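You operate a simulated robot arm through the tools that you are given. There is no shell and no other tool.

Carry out the task below with a simulated robot arm. There is one attempt and no reset: what you move stays moved.

Task
Move the orange mug off the crumbs and vacuum the crumbs off the desk.
Fine: the mug goes by the radios; put the vacuum back and switch it off. Set down upright: orange mug, hand vacuum.
Where things are to end (x, y in the base frame): orange mug within 6 cm of [51, 72].

The check looks at the end state, three seconds after you hand in, the way a careful person would. Anything else that was tipped, shoved, dropped, spilled or broken makes it a failure.

Robot
A 7-joint arm with a two-finger parallel gripper, fixed in place. Base frame: the origin is at the foot of the arm, x ahead of it, y to its left, z up. Readings come in cm, rad, newtons and seconds.
Its first joint turns from -2.897 to 2.897 rad. Payload 1.57 kg.
The TCP is the grasp point between the finger pads, 3 cm short of the fingertips. In the tool frame z runs along the fingers and y along their closing line. Largest opening 8 cm; finger width 1.7, thickness 1.2; the body of the gripper, 4 by 8.2 cm, starts 8 cm behind the TCP.
Orientation is that of the tool frame in the base frame, as [roll, pitch, yaw] about the fixed x, y, z axes, in that order (R = Rz(yaw) Ry(pitch) Rx(roll)). With the fingers straight down and closing along the base's y, the tool's x points along the base's -x, its y along +y and its z along -z.

Tools
- The arm moves only by the tool nudge_tool. Its argument "commands" is a list of rows, each a list of 3 entries, a list of its own where there are three numbers: the turn, a rotation vector about the tool's x, y, z in units of 45 degrees (1.0 is 45 degrees), then the shift along the tool's x, y, z in units of 150 mm (1.0 is 150 mm), then the finger opening in cm, from 0 to 8. In form: [[[ax, ay, az], [tx, ty, tz], claw], ...]. A call has 1 to 20 rows; each row is the pose to reach, as a shift and turn from the pose commanded when the call began, along the tool's axes at that moment. A call with a number of a shift or a turn outside -1 to 1 is refused whole. Rows are played at 5 a second. More than 5 cm and 0.15 rad between two rows, or a gripper value outside its range, and nothing of the call is played. A pose out of reach is approached as far as the arm can. The call stops where the force on the tool passes 40 N (or 10 N more than at its start, if that is more) or the arm is blocked; 0.2 s more then pass. The fingers move at their own pace (about 15.3 cm/s each) and stop on an object; they squeeze with about 40 N. The grip force told is the motor's: it shows also when the fingers shut on nothing. Time passes only in rows, and 0.2 s behind the last, so rows that repeat a pose let the fingers close. The reply holds the time, the measured pose of the TCP, the force on the tool along the base axes, the opening and the grip force, in the units named above and with some noise, with the torque about the TCP (base axes, N m) and any sound that the robot's microphone picked up, and new pictures: "views" is both (left out), scene, wrist or none.
- Cameras (640 x 400 px; columns grow to the right, rows downward): "scene" is fixed at [21.84, 48.39, 140.59]; the picture's right is [-0.58, -0.81, 0.00], its down [-0.58, 0.42, -0.70] and it looks along [0.57, -0.40, -0.72] (base axes); focal length 214 px, centre (320, 200). "wrist" rides on the gripper at [7.2, -0.7, -12.2] in the tool frame; the picture's right is [0.09, 1.00, 0.00], its down [-0.84, 0.08, -0.54] and it looks along [-0.54, 0.05, 0.84] (tool axes); focal length 238 px, centre (320, 200). There is no depth. A picture from a camera that has moved, and an enlarged one, comes with that camera's place and axes in the base frame and with its lens. The place of the scene camera against the robot may be out by one fixed shift of up to 1.8 cm in any direction.
- enlarge(camera, box): a new picture of the part [left, top, right, bottom] of that camera's present view, enlarged. The clock stands still meanwhile.
- sign_off(): hands the job in; it is judged then, once.

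Nothing tells you positions but the pictures and the camera data. Unless the task says otherwise, let go and move clear before handing in.

The tools are called after "Call:" by a JSON object that holds its "method" and its "body". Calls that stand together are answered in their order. nudge_tool: Moves the arm, as the interface text tells. Its arguments: {"type":"object","properties":{"commands":{"type":"array","items":{"type":"array"}},"views":{"type":"string","enum":["both","scene","wrist","none"]}},"required":["commands"]} The other tools are called the same way: enlarge (camera, box) takes an enlarged picture of a part of a camera's view; sign_off () hands the job in.

At the start:

```text
t: 0.0
eef_pos: [58.22, 6.08, 115.74]
ee_rot: [3.141, 0.0, -3.141]
ft_force: [-0.2, -0.2, 1.0]
moment: [-0.03, -0.01, 0.02]
width: 7.99
grasp_force: 0.0
```

scene: 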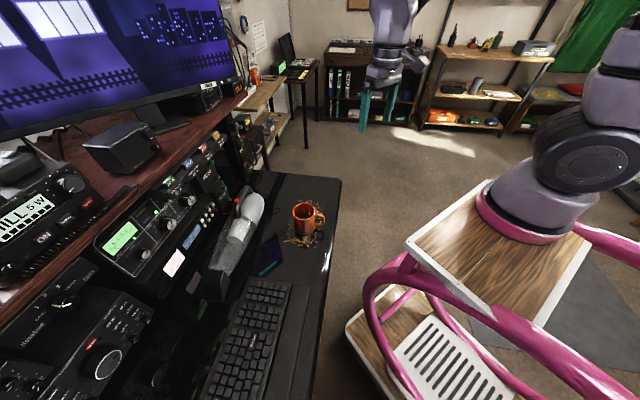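
wrist: 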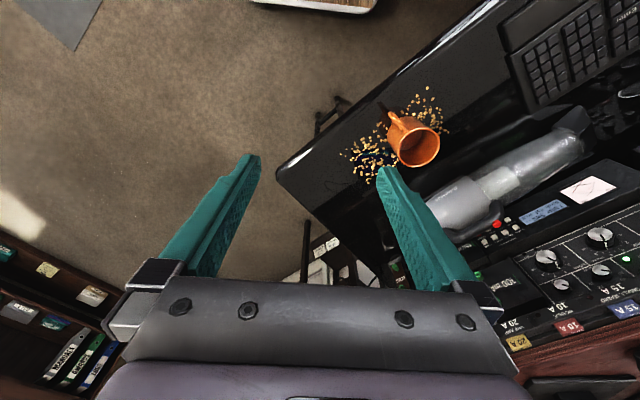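

I see an orange mug standing among crumbs on a black desk, with a hand vacuum lying beside the radios and a keyboard nearby. I'll take closer pictures before moving anything.

Call:
{"method": "enlarge", "body": {"camera": "scene", "box": [190, 160, 350, 260]}}

Call:
{"method": "enlarge", "body": {"camera": "wrist", "box": [320, 70, 640, 270]}}

Call:
{"method": "enlarge", "body": {"camera": "scene", "box": [160, 170, 360, 400]}}

```text
4.00 times, centred on (270, 210) of scene
camera zoom: at [21.84, 48.39, 140.59], right [-0.58, -0.81, 0.0], down [-0.58, 0.42, -0.7], along [0.57, -0.4, -0.72], focal length 858 px, centre (520, 160)
```

zoom: 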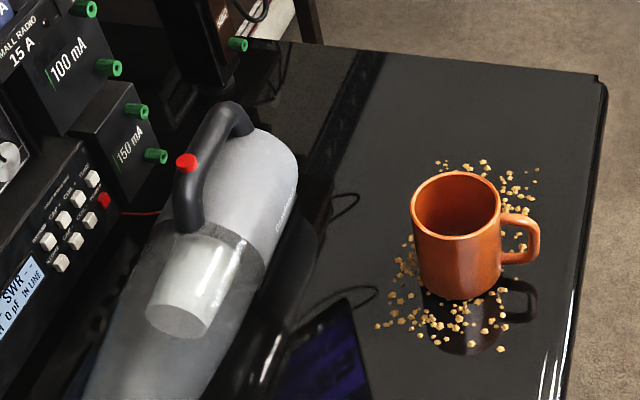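

```text
2.00 times, centred on (480, 170) of wrist
camera zoom: at [51.17, 5.42, 127.93], right [-0.09, 1.0, 0.0], down [0.84, 0.08, 0.54], along [0.54, 0.05, -0.84], focal length 477 px, centre (0, 260)
```

zoom: 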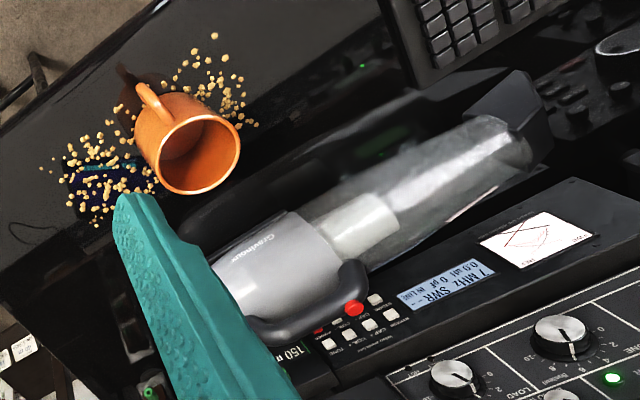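

```text
1.74 times, centred on (260, 285) of scene
camera zoom: at [21.84, 48.39, 140.59], right [-0.58, -0.81, 0.0], down [-0.58, 0.42, -0.7], along [0.57, -0.4, -0.72], focal length 373 px, centre (424, 52)
```

zoom: 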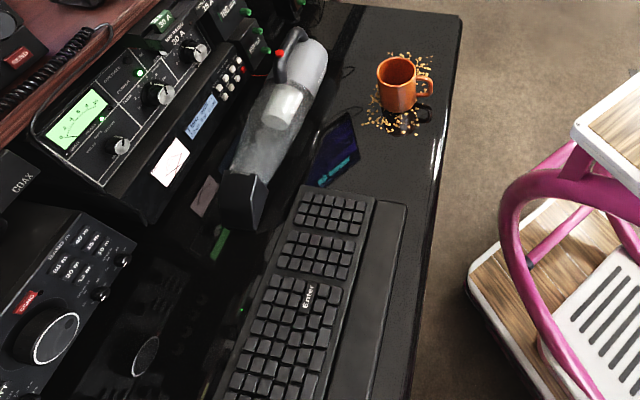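

The desk's front edge runs diagonally, roughly x + y = 75, and the desk top is near z = 75. The mug is near (65, 25) and the vacuum lies further back, so I'll turn the hand to face the desk and look with the wrist camera.

Call:
{"method": "nudge_tool", "body": {"commands": [[[0, 0, -0.1667], [0.1, 0.13, 0], 8], [[0, 0, -0.3333], [0.2, 0.26, 0], 8], [[0, 0, -0.5], [0.3, 0.39, 0], 8], [[0, 0, -0.6667], [0.4, 0.52, 0], 8], [[0, 0, -0.8333], [0.5, 0.65, 0], 8], [[0, 0, -1], [0.6, 0.78, 0], 8]], "views": "both"}}

```text
t: 1.4
eef_pos: [49.15, 17.77, 115.92]
ee_rot: [-3.141, 0.0, -2.353]
ft_force: [-0.1, 0.5, -0.4]
moment: [0.01, -0.02, 0.01]
width: 7.97
grasp_force: 0.1
camera wrist: at [44.66, 12.27, 128.0], right [-0.77, 0.64, 0.0], down [0.54, 0.65, 0.54], along [0.35, 0.42, -0.84], focal length 238 px, centre (320, 200)
```

scene: 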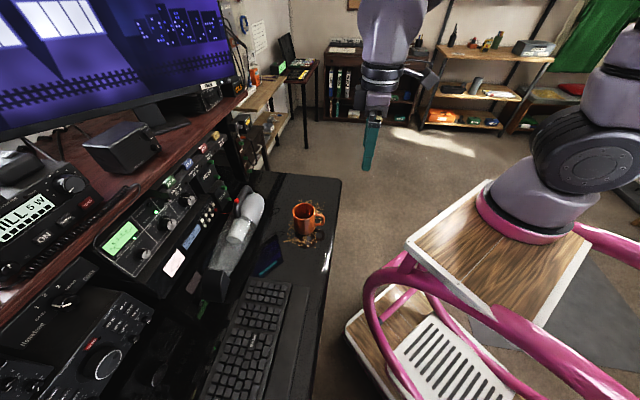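
wrist: 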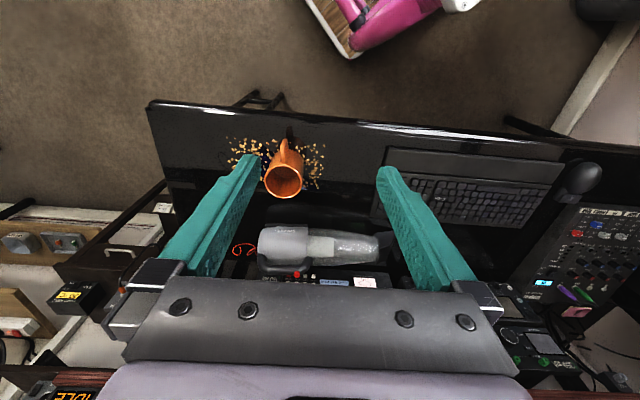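

The hand now faces the desk. I'll slide left along the desk for a better view of the vacuum and the target spot.

Call:
{"method": "nudge_tool", "body": {"commands": [[[0, 0, 0], [0.1, 0.25, 0], 8], [[0, 0, 0], [0.2, 0.5, 0], 8], [[0, 0, 0], [0.3, 0.75, 0], 8], [[0, 0, 0], [0.3, 1.0, 0], 8]], "views": "both"}}

```text
t: 2.4
eef_pos: [35.4, 25.45, 115.73]
ee_rot: [3.141, 0.0, -2.357]
ft_force: [-0.1, -0.1, 0.1]
moment: [0.04, -0.01, -0.01]
width: 8.01
grasp_force: 0.1
camera wrist: at [30.86, 19.79, 127.76], right [-0.77, 0.64, 0.0], down [0.54, 0.65, 0.54], along [0.35, 0.42, -0.84], focal length 238 px, centre (320, 200)
```

scene: 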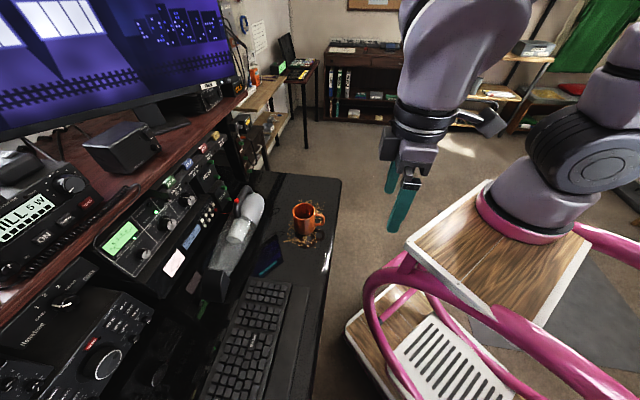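
wrist: 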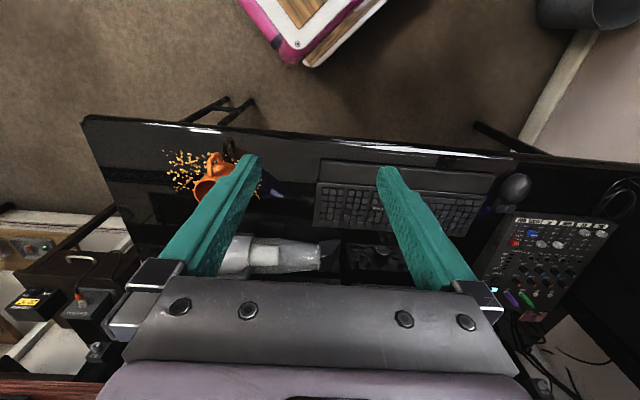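

The wrist picture's lower side points into the desk. I'll zoom in on the vacuum, the mug and the target area from here.

Call:
{"method": "enlarge", "body": {"camera": "wrist", "box": [150, 130, 350, 290]}}

Call:
{"method": "enlarge", "body": {"camera": "wrist", "box": [300, 140, 500, 290]}}

Call:
{"method": "enlarge", "body": {"camera": "scene", "box": [80, 240, 300, 400]}}

Call:
{"method": "enlarge", "body": {"camera": "scene", "box": [190, 180, 290, 300]}}

```text
2.50 times, centred on (250, 210) of wrist
camera zoom: at [30.86, 19.79, 127.76], right [-0.77, 0.64, 0.0], down [0.54, 0.65, 0.54], along [0.35, 0.42, -0.84], focal length 596 px, centre (495, 175)
```

zoom: 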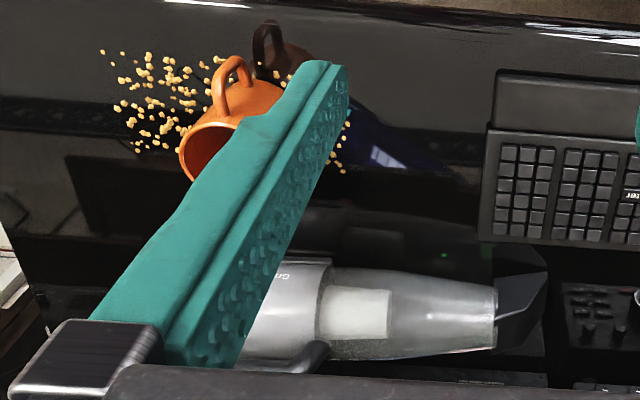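

```text
2.67 times, centred on (400, 215) of wrist
camera zoom: at [30.86, 19.79, 127.76], right [-0.77, 0.64, 0.0], down [0.54, 0.65, 0.54], along [0.35, 0.42, -0.84], focal length 636 px, centre (107, 160)
```

zoom: 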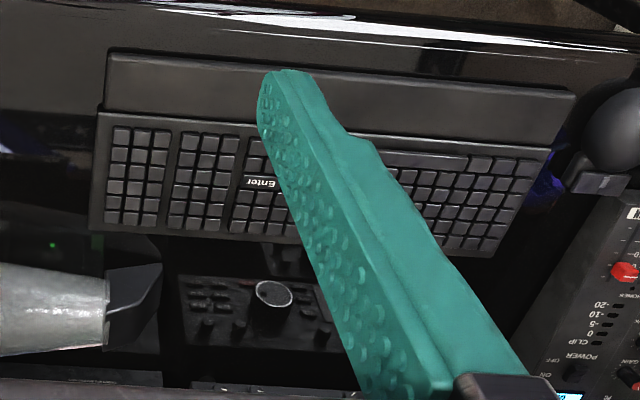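

```text
2.50 times, centred on (190, 320) of scene
camera zoom: at [21.84, 48.39, 140.59], right [-0.58, -0.81, 0.0], down [-0.58, 0.42, -0.7], along [0.57, -0.4, -0.72], focal length 536 px, centre (645, -100)
```

zoom: 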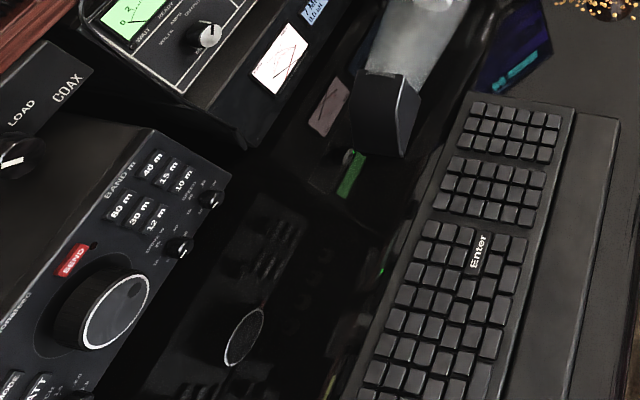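

```text
3.33 times, centred on (240, 240) of scene
camera zoom: at [21.84, 48.39, 140.59], right [-0.58, -0.81, 0.0], down [-0.58, 0.42, -0.7], along [0.57, -0.4, -0.72], focal length 715 px, centre (587, 67)
```

zoom: 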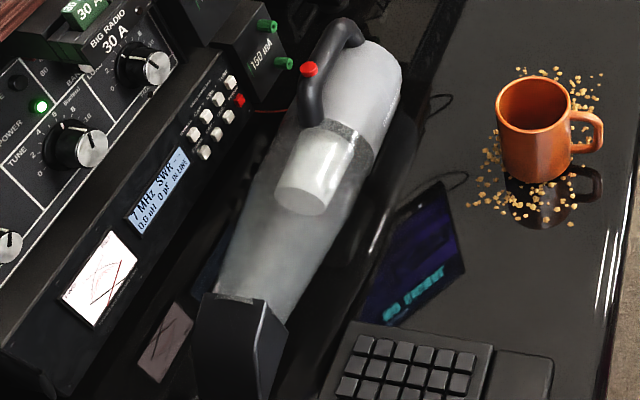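

The vacuum lies along the desk with its black nozzle toward the keyboard side and a red button on top of its handle. The target (51, 72) is clear desk between keyboard and radio, so I'll check the shelf overhang next.

Call:
{"method": "enlarge", "body": {"camera": "scene", "box": [0, 80, 320, 280]}}

Call:
{"method": "enlarge", "body": {"camera": "wrist", "box": [0, 200, 320, 400]}}

Call:
{"method": "enlarge", "body": {"camera": "scene", "box": [0, 200, 320, 400]}}

```text
2.00 times, centred on (160, 180) of scene
camera zoom: at [21.84, 48.39, 140.59], right [-0.58, -0.81, 0.0], down [-0.58, 0.42, -0.7], along [0.57, -0.4, -0.72], focal length 429 px, centre (640, 240)
```

zoom: 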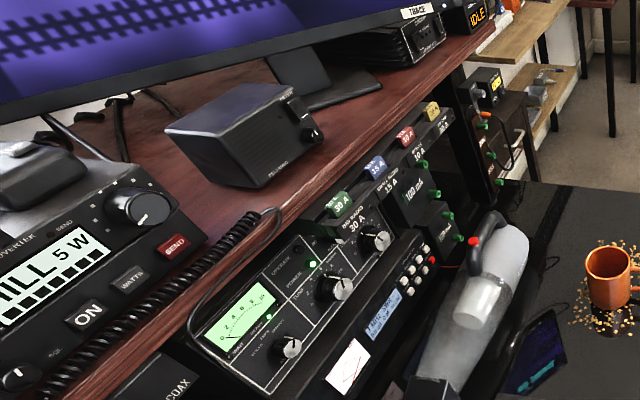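

```text
2.00 times, centred on (160, 300) of wrist
camera zoom: at [30.86, 19.79, 127.76], right [-0.77, 0.64, 0.0], down [0.54, 0.65, 0.54], along [0.35, 0.42, -0.84], focal length 477 px, centre (640, 0)
```

zoom: 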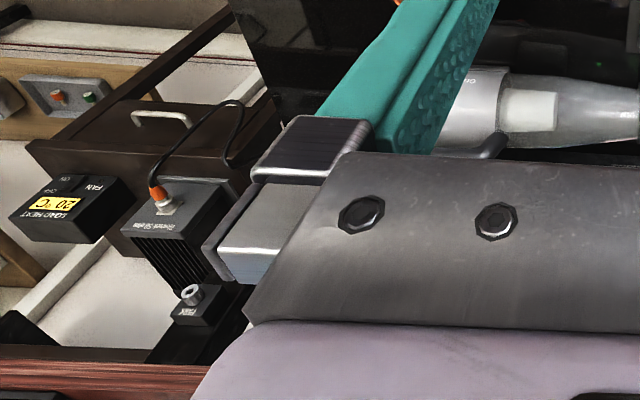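

```text
2.00 times, centred on (160, 300) of scene
camera zoom: at [21.84, 48.39, 140.59], right [-0.58, -0.81, 0.0], down [-0.58, 0.42, -0.7], along [0.57, -0.4, -0.72], focal length 429 px, centre (640, 0)
```

zoom: 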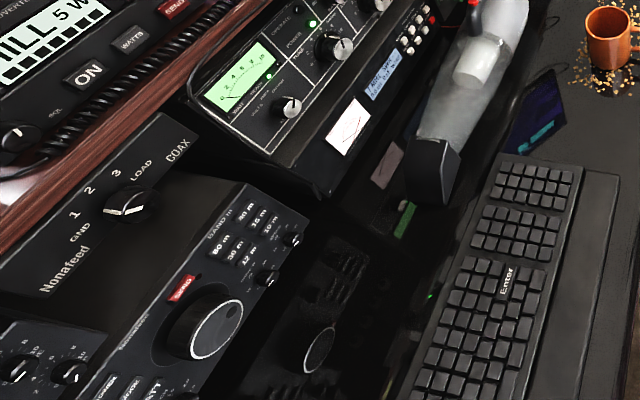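

The mug stands at about (65, 25) with its rim near z = 85, and its handle points toward the robot. The shelf edge is near x + y = 128 at z = 110, so I'll move in front of the mug and lower for a finer look.

Call:
{"method": "nudge_tool", "body": {"commands": [[[0, 0, 0], [0, -0.25, 0], 8], [[0, 0, 0], [0, -0.5, 0], 8], [[0, 0, 0], [0, -0.75, 0], 8], [[0, 0, 0], [0, -1.0, 0], 8]], "views": "none"}}

Call:
{"method": "nudge_tool", "body": {"commands": [[[0, 0, 0], [-0.15, -0.1, 0.2], 8], [[0, 0, 0], [-0.3, -0.2, 0.4], 8], [[0, 0, 0], [-0.45, -0.3, 0.6], 8], [[0, 0, 0], [-0.6, -0.4, 0.8], 8]], "views": "both"}}

```text
t: 3.4
eef_pos: [45.96, 14.55, 115.84]
ee_rot: [3.141, -0.001, -2.355]
ft_force: [0.1, -0.2, 0.7]
moment: [-0.02, -0.03, 0.0]
width: 8.02
grasp_force: 0.0
```

```text
t: 4.4
eef_pos: [56.61, 16.63, 103.64]
ee_rot: [3.141, 0.002, -2.354]
ft_force: [-0.8, 0.4, 0.6]
moment: [0.01, -0.07, 0.01]
width: 8.0
grasp_force: 0.0
camera wrist: at [52.1, 11.05, 115.78], right [-0.77, 0.64, 0.0], down [0.54, 0.65, 0.54], along [0.35, 0.42, -0.84], focal length 238 px, centre (320, 200)
```

scene: 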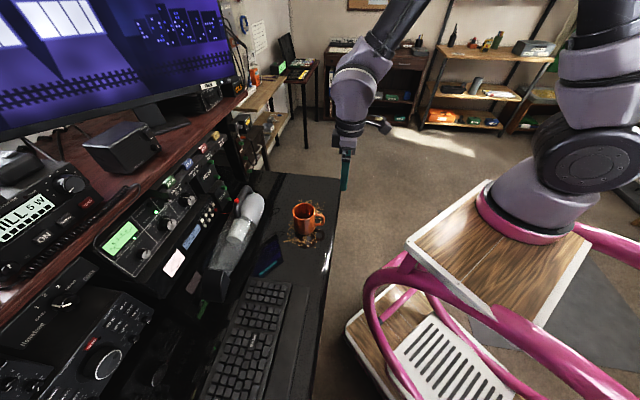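
wrist: 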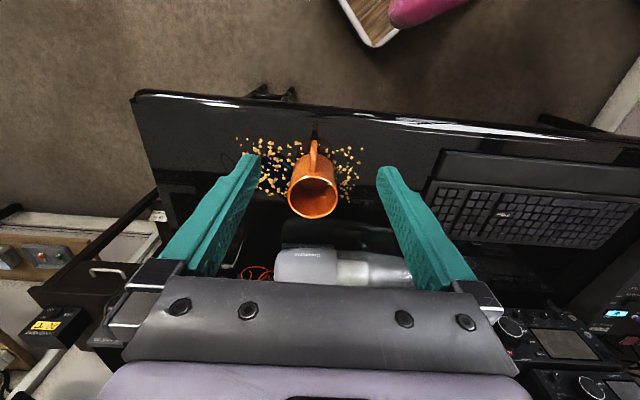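

The mug is now between the fingers in the wrist view. I'll zoom in to measure its rim and the crumb patch.

Call:
{"method": "enlarge", "body": {"camera": "wrist", "box": [230, 120, 390, 220]}}

Call:
{"method": "enlarge", "body": {"camera": "wrist", "box": [230, 190, 470, 340]}}

```text
4.00 times, centred on (310, 170) of wrist
camera zoom: at [52.1, 11.05, 115.78], right [-0.77, 0.64, 0.0], down [0.54, 0.65, 0.54], along [0.35, 0.42, -0.84], focal length 953 px, centre (360, 320)
```

zoom: 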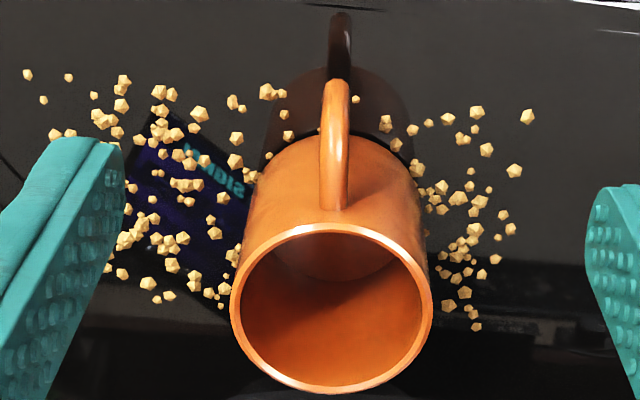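

```text
2.67 times, centred on (350, 265) of wrist
camera zoom: at [52.1, 11.05, 115.78], right [-0.77, 0.64, 0.0], down [0.54, 0.65, 0.54], along [0.35, 0.42, -0.84], focal length 636 px, centre (240, 27)
```

zoom: 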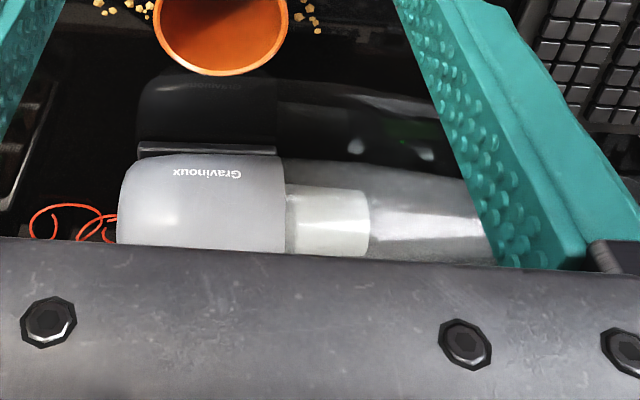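

The mug rim centre is at about (65.4, 25.3, 85.0) with an outer diameter of 7.7 cm. I'll pinch its left wall, one finger inside, so I move above that wall first with a 4.5 cm opening.

Call:
{"method": "nudge_tool", "body": {"commands": [[[0, 0, 0], [-0.165, 0.05, 0.14], 4.5], [[0, 0, 0], [-0.33, 0.1, 0.3], 4.5], [[0, 0, 0], [-0.5, 0.15, 0.46], 4.5], [[0, 0, 0], [-0.66, 0.2, 0.62], 4.5], [[0, 0, 0], [-0.825, 0.24, 0.8], 4.5], [[0, 0, 0], [-0.825, 0.24, 0.84], 4.5]], "views": "both"}}

```text
t: 5.8
eef_pos: [62.76, 27.92, 91.19]
ee_rot: [-3.141, 0.0, -2.353]
ft_force: [0.1, -1.0, 1.0]
moment: [0.03, 0.01, -0.02]
width: 4.48
grasp_force: 0.1
camera wrist: at [58.2, 22.34, 103.36], right [-0.77, 0.64, 0.0], down [0.54, 0.65, 0.54], along [0.35, 0.42, -0.84], focal length 238 px, centre (320, 200)
```

scene: 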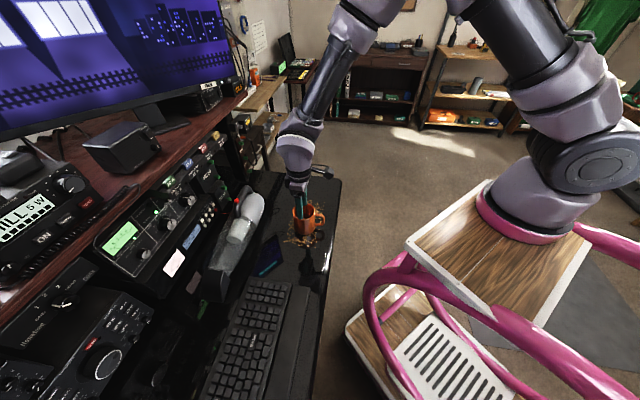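
wrist: 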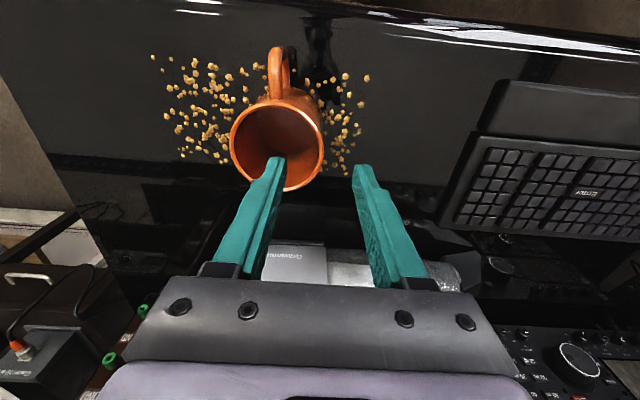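

The fingers straddle the mug's left wall from above and the estimate still holds. I'll lower straight down about 7.7 cm and check before closing.

Call:
{"method": "nudge_tool", "body": {"commands": [[[0, 0, 0], [0, 0, 0.1], 4.5], [[0, 0, 0], [0, 0, 0.2], 4.5], [[0, 0, 0], [0, 0, 0.3], 4.5], [[0, 0, 0], [0, 0, 0.4], 4.5], [[0, 0, 0], [0, 0, 0.5], 4.5]], "views": "both"}}

```text
t: 7.0
eef_pos: [62.82, 28.06, 83.76]
ee_rot: [3.141, -0.001, -2.354]
ft_force: [0.2, 0.1, -1.3]
moment: [0.02, -0.02, 0.01]
width: 4.5
grasp_force: 0.1
camera wrist: at [58.33, 22.39, 95.91], right [-0.77, 0.64, 0.0], down [0.54, 0.65, 0.54], along [0.35, 0.42, -0.84], focal length 238 px, centre (320, 200)
```

scene: 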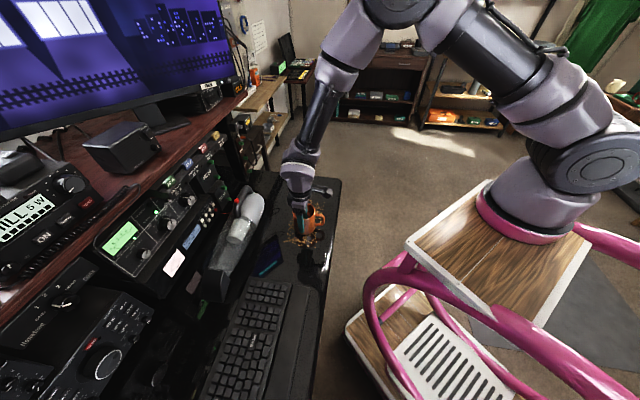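
wrist: 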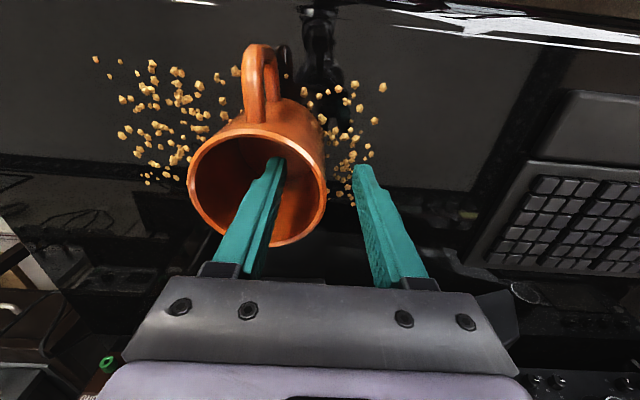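

One finger is inside the mug and one outside, with the wall nearly centred. I'll close now.

Call:
{"method": "nudge_tool", "body": {"commands": [[[0, 0, 0], [0, 0, 0], 2.5], [[0, 0, 0], [0, 0, 0], 1.2], [[0, 0, 0], [0, 0, 0], 0], [[0, 0, 0], [0, 0, 0], 0], [[0, 0, 0], [0, 0, 0], 0]], "views": "wrist"}}

```text
t: 8.2
eef_pos: [62.67, 28.02, 83.78]
ee_rot: [3.141, -0.001, -2.356]
ft_force: [-1.1, 0.0, -0.3]
moment: [-0.03, -0.01, -0.01]
width: 0.38
grasp_force: 24.6
camera wrist: at [58.32, 22.38, 95.91], right [-0.77, 0.64, 0.0], down [0.54, 0.65, 0.54], along [0.35, 0.42, -0.84], focal length 238 px, centre (320, 200)
```

wrist: 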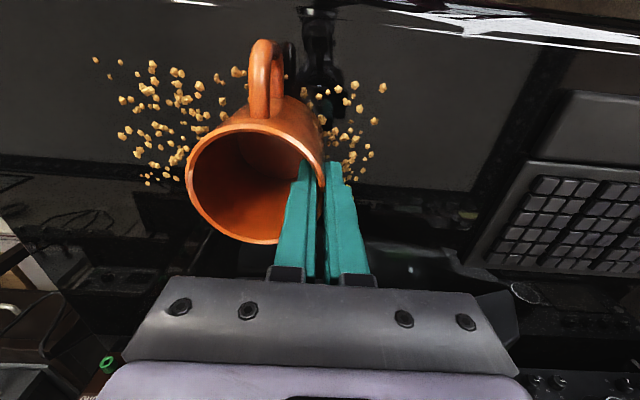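

The mug wall is held at 0.38 cm. I'll lift straight up slowly and check that it hangs level.

Call:
{"method": "nudge_tool", "body": {"commands": [[[0, 0, 0], [0, 0, -0.04], 0], [[0, 0, 0], [0, 0, -0.1], 0], [[0, 0, 0], [0, 0, -0.2], 0], [[0, 0, 0], [0, 0, -0.32], 0], [[0, 0, 0], [0, 0, -0.45], 0], [[0, 0, 0], [0, 0, -0.58], 0], [[0, 0, 0], [0, 0, -0.68], 0], [[0, 0, 0], [0, 0, -0.72], 0]], "views": "both"}}

```text
t: 10.0
eef_pos: [62.83, 28.07, 94.48]
ee_rot: [3.141, 0.002, -2.352]
ft_force: [-0.5, -0.9, -3.2]
moment: [0.09, 0.09, 0.0]
width: 0.38
grasp_force: 25.3
camera wrist: at [58.4, 22.47, 106.62], right [-0.77, 0.64, 0.0], down [0.54, 0.65, 0.54], along [0.35, 0.42, -0.84], focal length 238 px, centre (320, 200)
```

scene: 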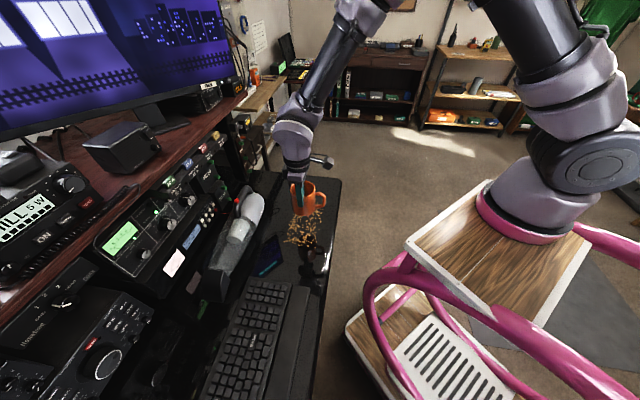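
wrist: 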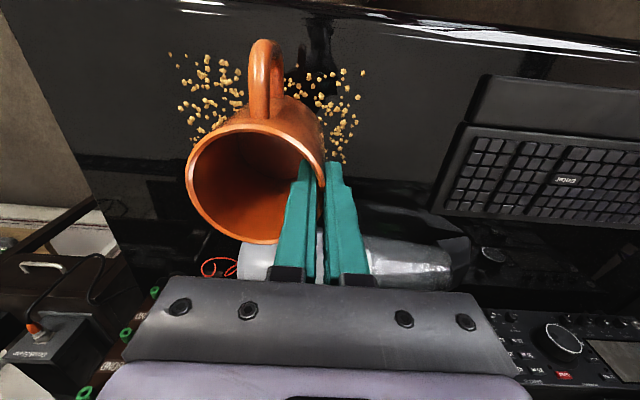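

The mug lifted cleanly and hangs level, leaving the crumbs behind. I'll carry it left along the desk, well above the keyboard.

Call:
{"method": "nudge_tool", "body": {"commands": [[[0, 0, 0], [0, 0.1, 0], 0], [[0, 0, 0], [0, 0.28, 0], 0], [[0, 0, 0], [0, 0.46, 0], 0], [[0, 0, 0], [0, 0.64, 0], 0], [[0, 0, 0], [0, 0.82, 0], 0], [[0, 0, 0], [0, 0.94, 0], 0], [[0, 0, 0], [0, 1.0, 0], 0]], "views": "none"}}

Call:
{"method": "nudge_tool", "body": {"commands": [[[0, 0, 0], [0, 0.1, 0], 0], [[0, 0, 0], [0, 0.28, 0], 0], [[0, 0, 0], [0, 0.46, 0], 0], [[0, 0, 0], [0, 0.64, 0], 0], [[0, 0, 0], [0, 0.82, 0], 0], [[0, 0, 0], [0, 0.94, 0], 0], [[0, 0, 0], [0, 1.0, 0], 0]], "views": "both"}}

```text
t: 11.6
eef_pos: [52.32, 38.77, 94.41]
ee_rot: [3.141, 0.002, -2.355]
ft_force: [0.7, 0.3, -2.6]
moment: [0.08, 0.09, -0.02]
width: 0.37
grasp_force: 24.5
```

```text
t: 13.2
eef_pos: [41.66, 49.21, 94.76]
ee_rot: [-3.142, -0.002, -2.356]
ft_force: [0.9, 0.8, -2.6]
moment: [0.11, 0.09, 0.02]
width: 0.37
grasp_force: 24.6
camera wrist: at [37.17, 43.65, 106.79], right [-0.77, 0.64, 0.0], down [0.54, 0.65, 0.54], along [0.35, 0.42, -0.84], focal length 238 px, centre (320, 200)
```

scene: 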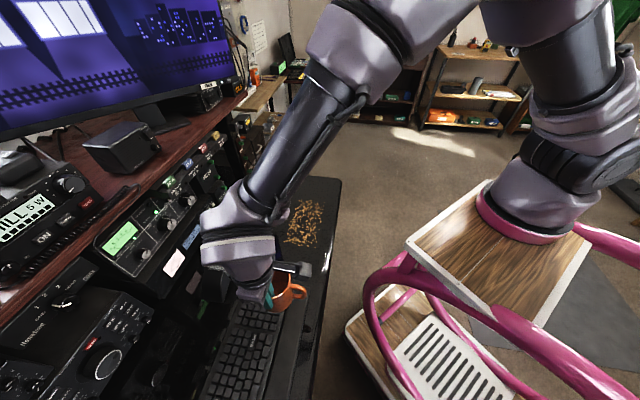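
wrist: 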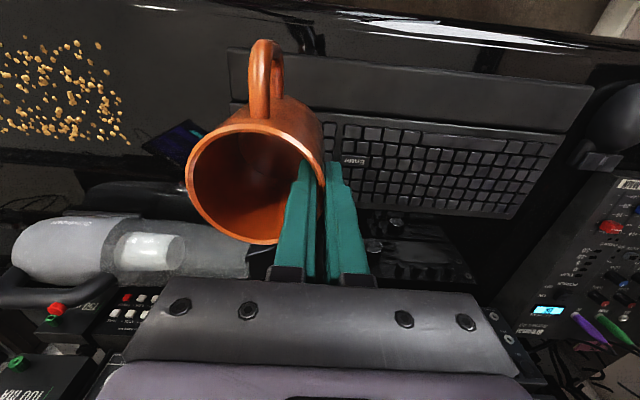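

The mug is still held level over the keyboard. I'll continue left to line up with the target.

Call:
{"method": "nudge_tool", "body": {"commands": [[[0, 0, 0], [0, 0.1, 0], 0], [[0, 0, 0], [0, 0.28, 0], 0], [[0, 0, 0], [0, 0.46, 0], 0], [[0, 0, 0], [0, 0.64, 0], 0], [[0, 0, 0], [0, 0.8, 0], 0], [[0, 0, 0], [0, 0.88, 0], 0]], "views": "both"}}

```text
t: 14.6
eef_pos: [32.24, 58.85, 94.57]
ee_rot: [-3.141, 0.0, -2.356]
ft_force: [0.3, -0.7, -1.9]
moment: [0.07, 0.09, -0.02]
width: 0.4
grasp_force: 24.6
camera wrist: at [27.76, 53.2, 106.6], right [-0.77, 0.64, 0.0], down [0.54, 0.65, 0.54], along [0.35, 0.42, -0.84], focal length 238 px, centre (320, 200)
```

scene: 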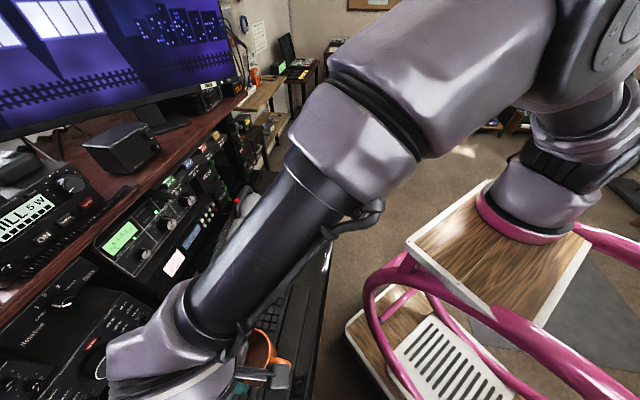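
wrist: 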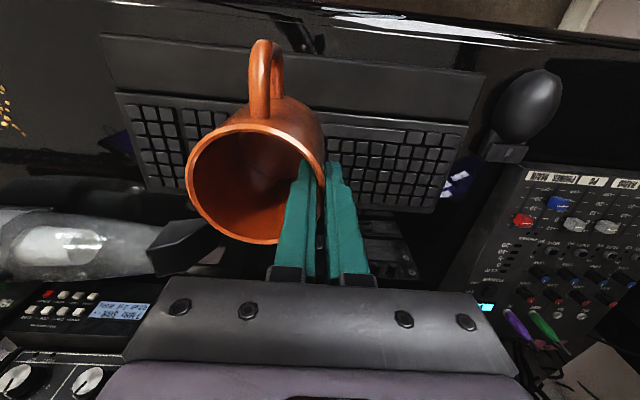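

I want to see the wrist's bulk against the shelf edge before reaching in. I'll zoom in on both views.

Call:
{"method": "enlarge", "body": {"camera": "scene", "box": [0, 200, 320, 400]}}

Call:
{"method": "enlarge", "body": {"camera": "wrist", "box": [0, 200, 640, 400]}}

Call:
{"method": "enlarge", "body": {"camera": "wrist", "box": [0, 170, 240, 320]}}

```text
2.00 times, centred on (160, 300) of scene
camera zoom: at [21.84, 48.39, 140.59], right [-0.58, -0.81, 0.0], down [-0.58, 0.42, -0.7], along [0.57, -0.4, -0.72], focal length 429 px, centre (640, 0)
```

zoom: 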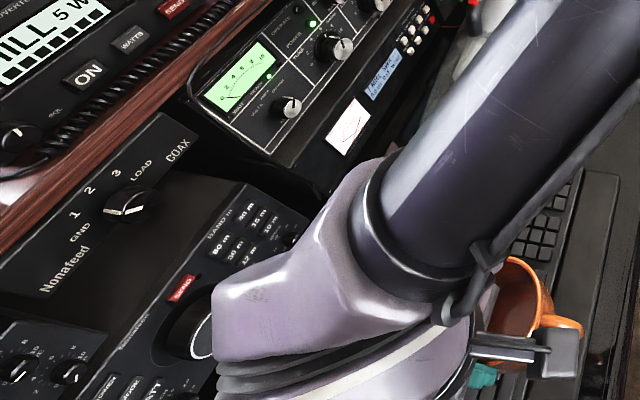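

```text
1.00 times, centred on (320, 300) of wrist (not enlarged: the box is as wide or as high as the picture)
camera zoom: at [27.76, 53.2, 106.6], right [-0.77, 0.64, 0.0], down [0.54, 0.65, 0.54], along [0.35, 0.42, -0.84], focal length 238 px, centre (320, 100)
```

zoom: 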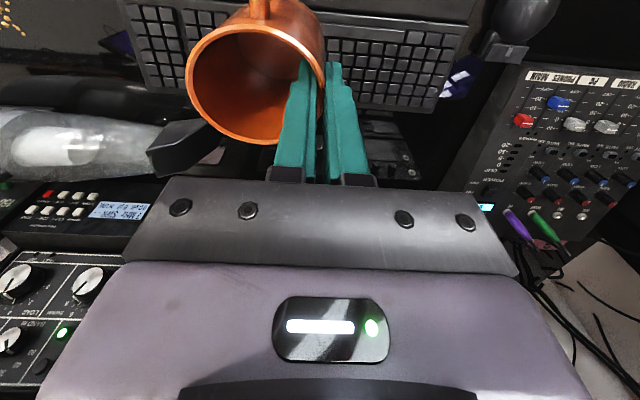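

```text
2.67 times, centred on (120, 245) of wrist
camera zoom: at [27.76, 53.2, 106.6], right [-0.77, 0.64, 0.0], down [0.54, 0.65, 0.54], along [0.35, 0.42, -0.84], focal length 636 px, centre (853, 80)
```

zoom: 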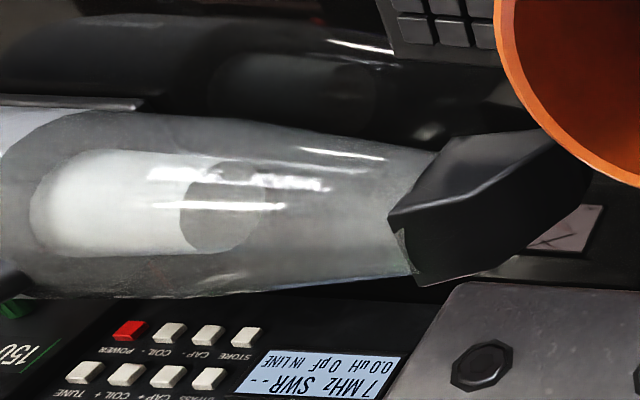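

The wrist is wide enough that a vertical hand at the target would come close to the shelf edge, and the mug's handle would sit over the keyboard. I'll turn the hand 90° so it holds the mug from the near side with the handle pointing along the desk.

Call:
{"method": "nudge_tool", "body": {"commands": [[[0, 0, -0.1], [0, 0, 0], 0], [[0, 0, -0.25], [0, 0, 0], 0], [[0, 0, -0.4], [0, 0, 0], 0], [[0, 0, -0.55], [0, 0, 0], 0], [[0, 0, -0.7], [0, 0, 0], 0], [[0, 0, -0.85], [0, 0, 0], 0], [[0, 0, -0.95], [0, 0, 0], 0], [[0, 0, -1], [0, 0, 0], 0]], "views": "scene"}}

Call:
{"method": "nudge_tool", "body": {"commands": [[[0, 0, -0.1], [0, 0, 0], 0], [[0, 0, -0.25], [0, 0, 0], 0], [[0, 0, -0.4], [0, 0, 0], 0], [[0, 0, -0.55], [0, 0, 0], 0], [[0, 0, -0.7], [0, 0, 0], 0], [[0, 0, -0.85], [0, 0, 0], 0], [[0, 0, -0.95], [0, 0, 0], 0], [[0, 0, -1], [0, 0, 0], 0]], "views": "both"}}

```text
t: 16.4
eef_pos: [32.2, 58.54, 94.54]
ee_rot: [-3.141, 0.0, -1.567]
ft_force: [0.9, 0.3, -3.0]
moment: [0.01, 0.09, -0.02]
width: 0.36
grasp_force: 24.7
```

scene: 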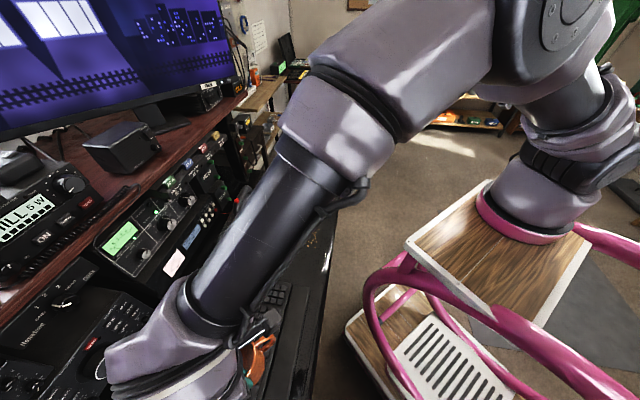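

```text
t: 18.2
eef_pos: [32.17, 58.55, 94.45]
ee_rot: [-3.141, 0.0, -0.784]
ft_force: [-0.1, -0.1, -3.2]
moment: [-0.09, 0.07, -0.01]
width: 0.36
grasp_force: 24.6
camera wrist: at [37.98, 53.95, 106.63], right [-0.64, -0.77, 0.0], down [-0.65, 0.54, 0.54], along [-0.42, 0.35, -0.84], focal length 238 px, centre (320, 200)
```

scene: 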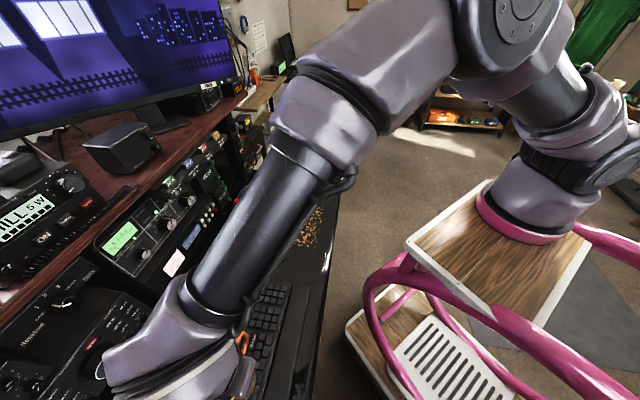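
wrist: 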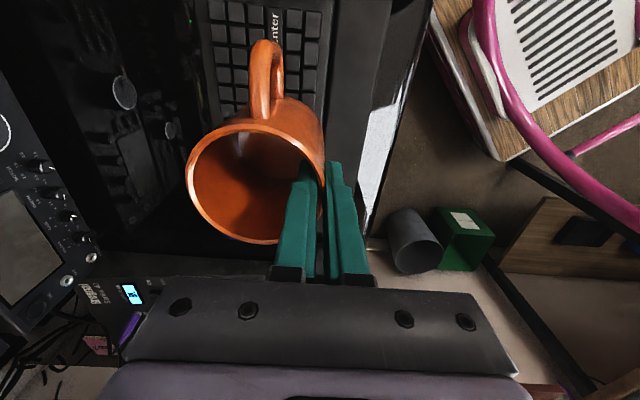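

The mug is turned so its near side is held and its handle points along the desk. I'll move in over the keyboard at the same height, part of the way.

Call:
{"method": "nudge_tool", "body": {"commands": [[[0, 0, 0], [0.03, -0.1, 0], 0], [[0, 0, 0], [0.08, -0.25, 0], 0], [[0, 0, 0], [0.13, -0.4, 0], 0], [[0, 0, 0], [0.18, -0.55, 0], 0], [[0, 0, 0], [0.21, -0.66, 0], 0], [[0, 0, 0], [0.22, -0.7, 0], 0]], "views": "both"}}

```text
t: 19.6
eef_pos: [42.09, 63.65, 94.42]
ee_rot: [3.139, -0.001, -0.786]
ft_force: [-1.1, 0.2, -3.2]
moment: [-0.11, 0.06, 0.01]
width: 0.36
grasp_force: 25.0
camera wrist: at [47.77, 59.09, 106.56], right [-0.64, -0.77, 0.0], down [-0.65, 0.54, 0.54], along [-0.42, 0.35, -0.84], focal length 238 px, centre (320, 200)
```

scene: 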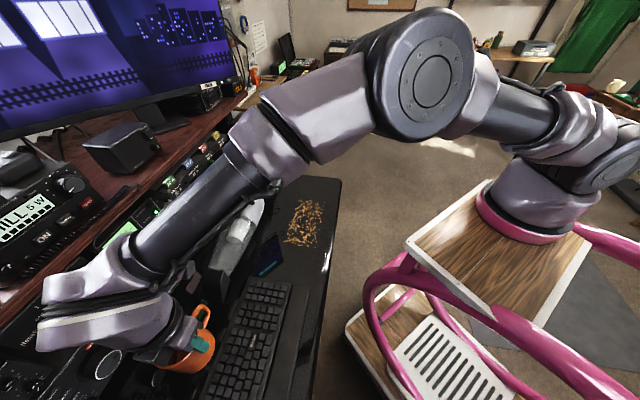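
wrist: 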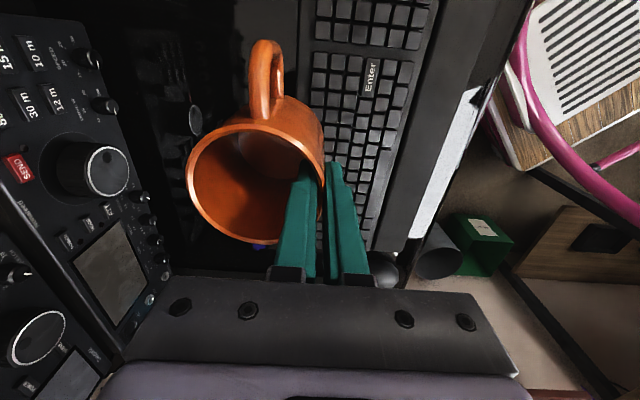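

The radio's tuning knob is near f = 95 (distance along the desk normal), well beyond the mug's final far side at 88. I'll advance the last 5.8 cm and then lower the mug.

Call:
{"method": "nudge_tool", "body": {"commands": [[[0, 0, 0], [0, -0.08, 0], 0], [[0, 0, 0], [0, -0.18, 0], 0], [[0, 0, 0], [0, -0.28, 0], 0], [[0, 0, 0], [0, -0.35, 0], 0], [[0, 0, 0], [0, -0.387, 0], 0], [[0, 0, 0], [0, -0.387, 0], 0]], "views": "both"}}

```text
t: 21.0
eef_pos: [46.23, 67.76, 94.42]
ee_rot: [-3.141, 0.001, -0.786]
ft_force: [-0.3, 0.2, -2.9]
moment: [-0.09, 0.1, 0.01]
width: 0.35
grasp_force: 24.8
camera wrist: at [51.86, 63.13, 106.62], right [-0.64, -0.77, 0.0], down [-0.65, 0.54, 0.54], along [-0.42, 0.35, -0.84], focal length 238 px, centre (320, 200)
```

scene: 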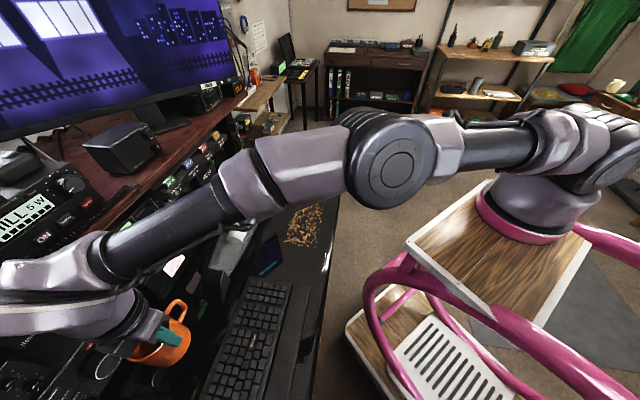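
wrist: 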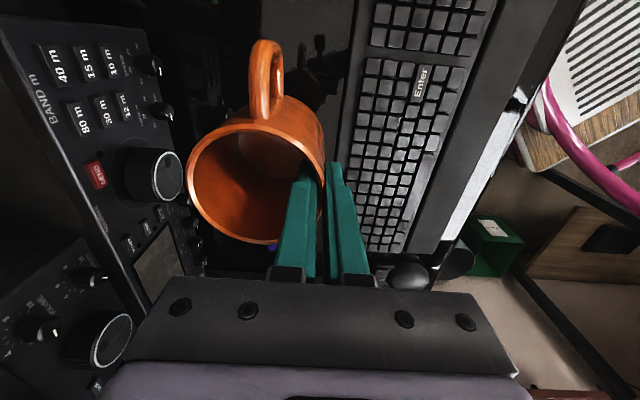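

Mug and wrist look clear of the radio, and the wrist stays about 3 cm short of the shelf edge. I'll lower the mug to just above the desk.

Call:
{"method": "nudge_tool", "body": {"commands": [[[0, 0, 0], [0, 0, 0.06], 0], [[0, 0, 0], [0, 0, 0.15], 0], [[0, 0, 0], [0, 0, 0.25], 0], [[0, 0, 0], [0, 0, 0.35], 0], [[0, 0, 0], [0, 0, 0.45], 0], [[0, 0, 0], [0, 0, 0.55], 0], [[0, 0, 0], [0, 0, 0.62], 0], [[0, 0, 0], [0, 0, 0.66], 0], [[0, 0, 0], [0, 0, 0.68], 0]], "views": "both"}}

```text
t: 23.0
eef_pos: [46.28, 67.67, 84.35]
ee_rot: [3.141, -0.001, -0.786]
ft_force: [-0.3, -0.3, -3.4]
moment: [-0.06, 0.1, -0.03]
width: 0.36
grasp_force: 24.5
camera wrist: at [51.86, 63.1, 96.42], right [-0.64, -0.77, 0.0], down [-0.65, 0.54, 0.54], along [-0.42, 0.35, -0.84], focal length 238 px, centre (320, 200)
```

scene: 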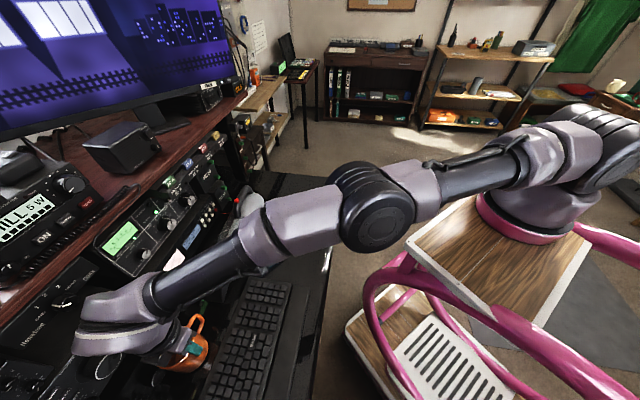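
wrist: 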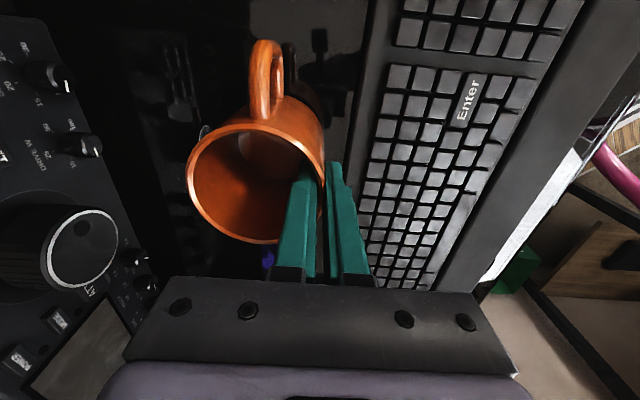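

The mug is still carried, about half a centimetre above the desk. I'll ease it down in small steps.

Call:
{"method": "nudge_tool", "body": {"commands": [[[0, 0, 0], [0, 0, 0.01], 0], [[0, 0, 0], [0, 0, 0.02], 0], [[0, 0, 0], [0, 0, 0.03], 0], [[0, 0, 0], [0, 0, 0.036], 0], [[0, 0, 0], [0, 0, 0.036], 0]], "views": "wrist"}}

```text
t: 24.2
eef_pos: [46.27, 67.81, 83.79]
ee_rot: [3.141, 0.001, -0.786]
ft_force: [-0.4, -1.5, 3.9]
moment: [-0.16, -0.13, -0.07]
width: 0.38
grasp_force: 24.9
camera wrist: at [51.86, 63.16, 95.92], right [-0.64, -0.77, 0.0], down [-0.65, 0.54, 0.54], along [-0.42, 0.35, -0.84], focal length 238 px, centre (320, 200)
```

wrist: 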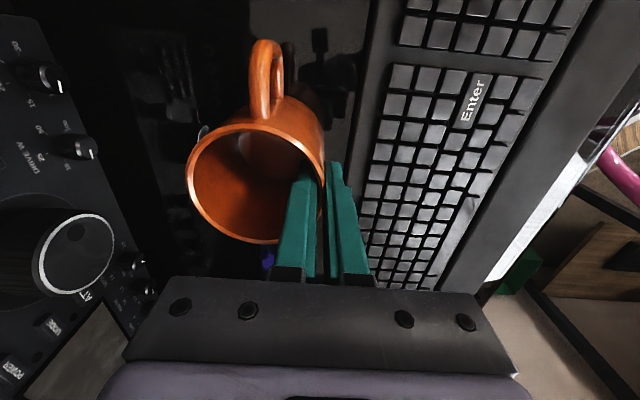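

The force reversed to an upward push, so the mug is resting on the desk. I'll open the fingers gently.

Call:
{"method": "nudge_tool", "body": {"commands": [[[0, 0, 0], [0, 0, 0], 1], [[0, 0, 0], [0, 0, 0], 2.2], [[0, 0, 0], [0, 0, 0], 3.4], [[0, 0, 0], [0, 0, 0], 4.2], [[0, 0, 0], [0, 0, 0], 4.2]], "views": "both"}}

```text
t: 25.4
eef_pos: [46.19, 67.75, 83.65]
ee_rot: [-3.141, 0.0, -0.787]
ft_force: [-0.1, 0.2, -0.2]
moment: [0.02, 0.02, -0.02]
width: 4.18
grasp_force: 0.0
camera wrist: at [51.86, 63.16, 95.87], right [-0.64, -0.77, 0.0], down [-0.65, 0.54, 0.54], along [-0.42, 0.35, -0.84], focal length 238 px, centre (320, 200)
```

scene: 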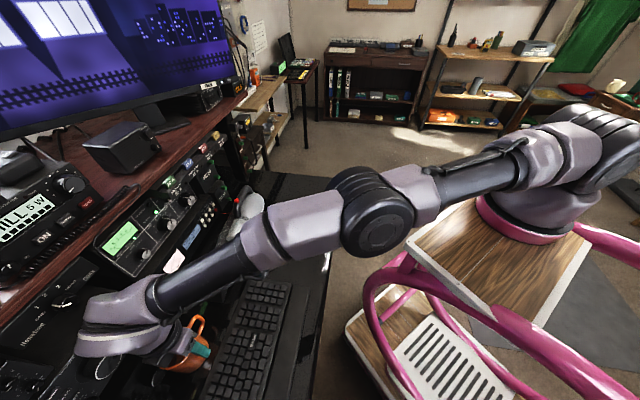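
wrist: 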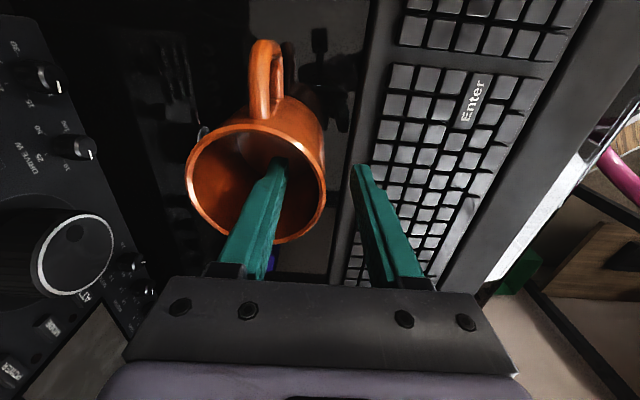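

The mug is free and upright at about (48.8, 70.3), 2.8 cm from the target centre. I'll raise the hand straight up and then back off toward the robot.

Call:
{"method": "nudge_tool", "body": {"commands": [[[0, 0, 0], [0, 0, -0.1], 4.2], [[0, 0, 0], [0, 0, -0.25], 4.2], [[0, 0, 0], [0, 0, -0.45], 4.2], [[0, 0, 0], [0, 0, -0.65], 4.2], [[0, 0, 0], [0, 0, -0.85], 4.2], [[0, 0, 0], [0, 0.2, -0.95], 4.2], [[0, 0, 0], [0, 0.5, -0.95], 4.2], [[0, 0, 0], [0, 0.8, -0.95], 4.2], [[0, 0, 0], [0, 1.0, -0.95], 4.2]], "views": "both"}}

```text
t: 27.4
eef_pos: [35.57, 57.08, 98.05]
ee_rot: [-3.141, 0.002, -0.782]
ft_force: [-1.2, -0.2, -1.0]
moment: [0.0, 0.02, -0.04]
width: 4.2
grasp_force: 0.0
camera wrist: at [41.18, 52.5, 110.14], right [-0.64, -0.77, 0.0], down [-0.65, 0.54, 0.54], along [-0.42, 0.35, -0.84], focal length 238 px, centre (320, 200)
```

scene: 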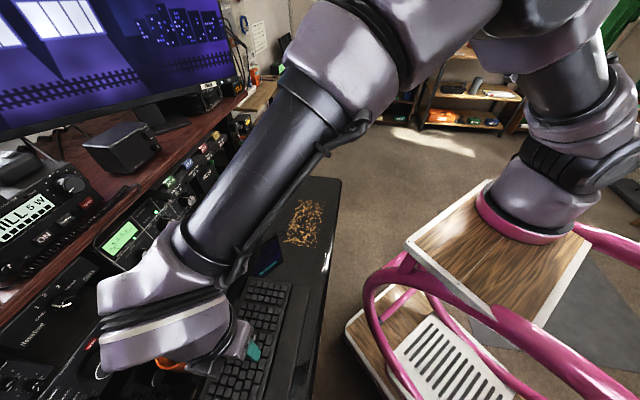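
wrist: 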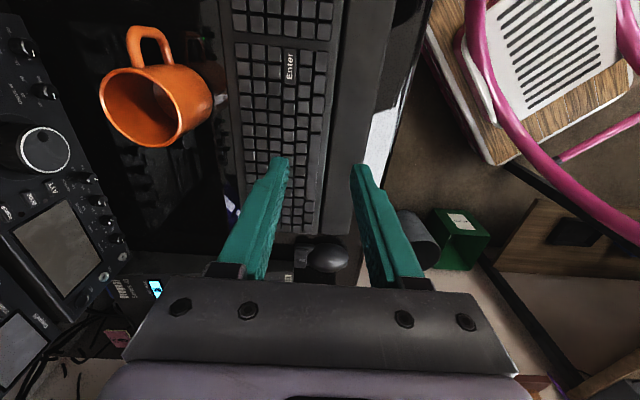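

The mug stands upright by the radio. Now I'll travel right along the desk at a safe height to inspect the vacuum's handle, keeping the fingers closing across it.

Call:
{"method": "nudge_tool", "body": {"commands": [[[0, 0, 0], [0.1, 0, -0.12], 6], [[0, 0, 0], [0.3, 0, -0.24], 6], [[0, 0, 0], [0.5, 0, -0.36], 6], [[0, 0, 0], [0.7, 0, -0.48], 6], [[0, 0, 0], [0.9, 0, -0.6], 6], [[0, 0, 0], [1.0, 0, -0.7], 6]], "views": "none"}}

Call:
{"method": "nudge_tool", "body": {"commands": [[[0, 0, 0], [0.2, 0, 0], 6], [[0, 0, 0], [0.4, 0, 0], 6], [[0, 0, 0], [0.6, 0, 0], 6], [[0, 0, 0], [0.8, 0, 0], 6], [[0, 0, 0], [1.0, 0, 0], 6]], "views": "both"}}

```text
t: 28.8
eef_pos: [46.1, 46.89, 108.36]
ee_rot: [3.14, -0.001, -0.784]
ft_force: [0.0, 1.1, -0.1]
moment: [-0.02, -0.03, 0.01]
width: 6.0
grasp_force: 0.0
```

```text
t: 30.0
eef_pos: [56.69, 36.07, 108.65]
ee_rot: [-3.141, 0.001, -0.785]
ft_force: [-0.5, 0.1, 0.1]
moment: [-0.03, 0.0, -0.01]
width: 5.98
grasp_force: 0.0
camera wrist: at [62.33, 31.44, 120.79], right [-0.64, -0.77, 0.0], down [-0.65, 0.54, 0.54], along [-0.42, 0.35, -0.84], focal length 238 px, centre (320, 200)
```

scene: 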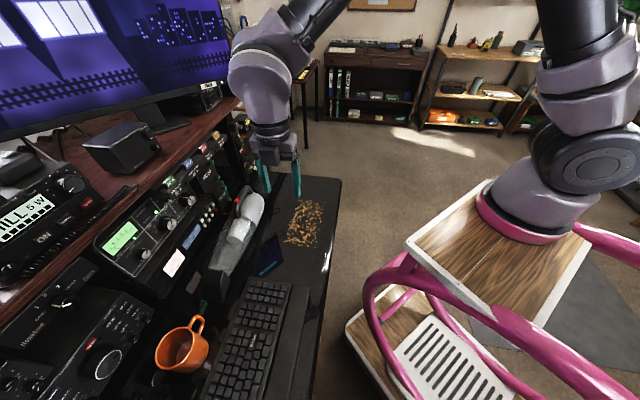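
wrist: 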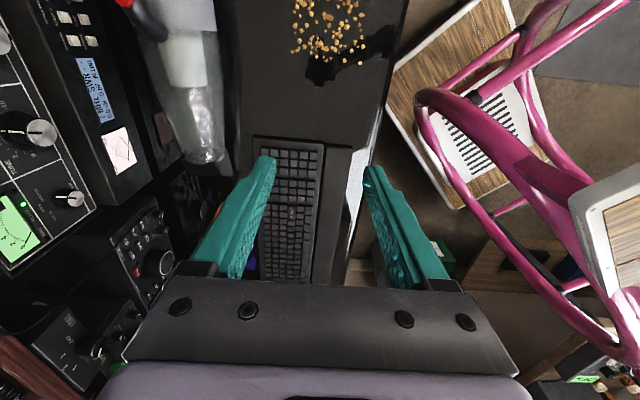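

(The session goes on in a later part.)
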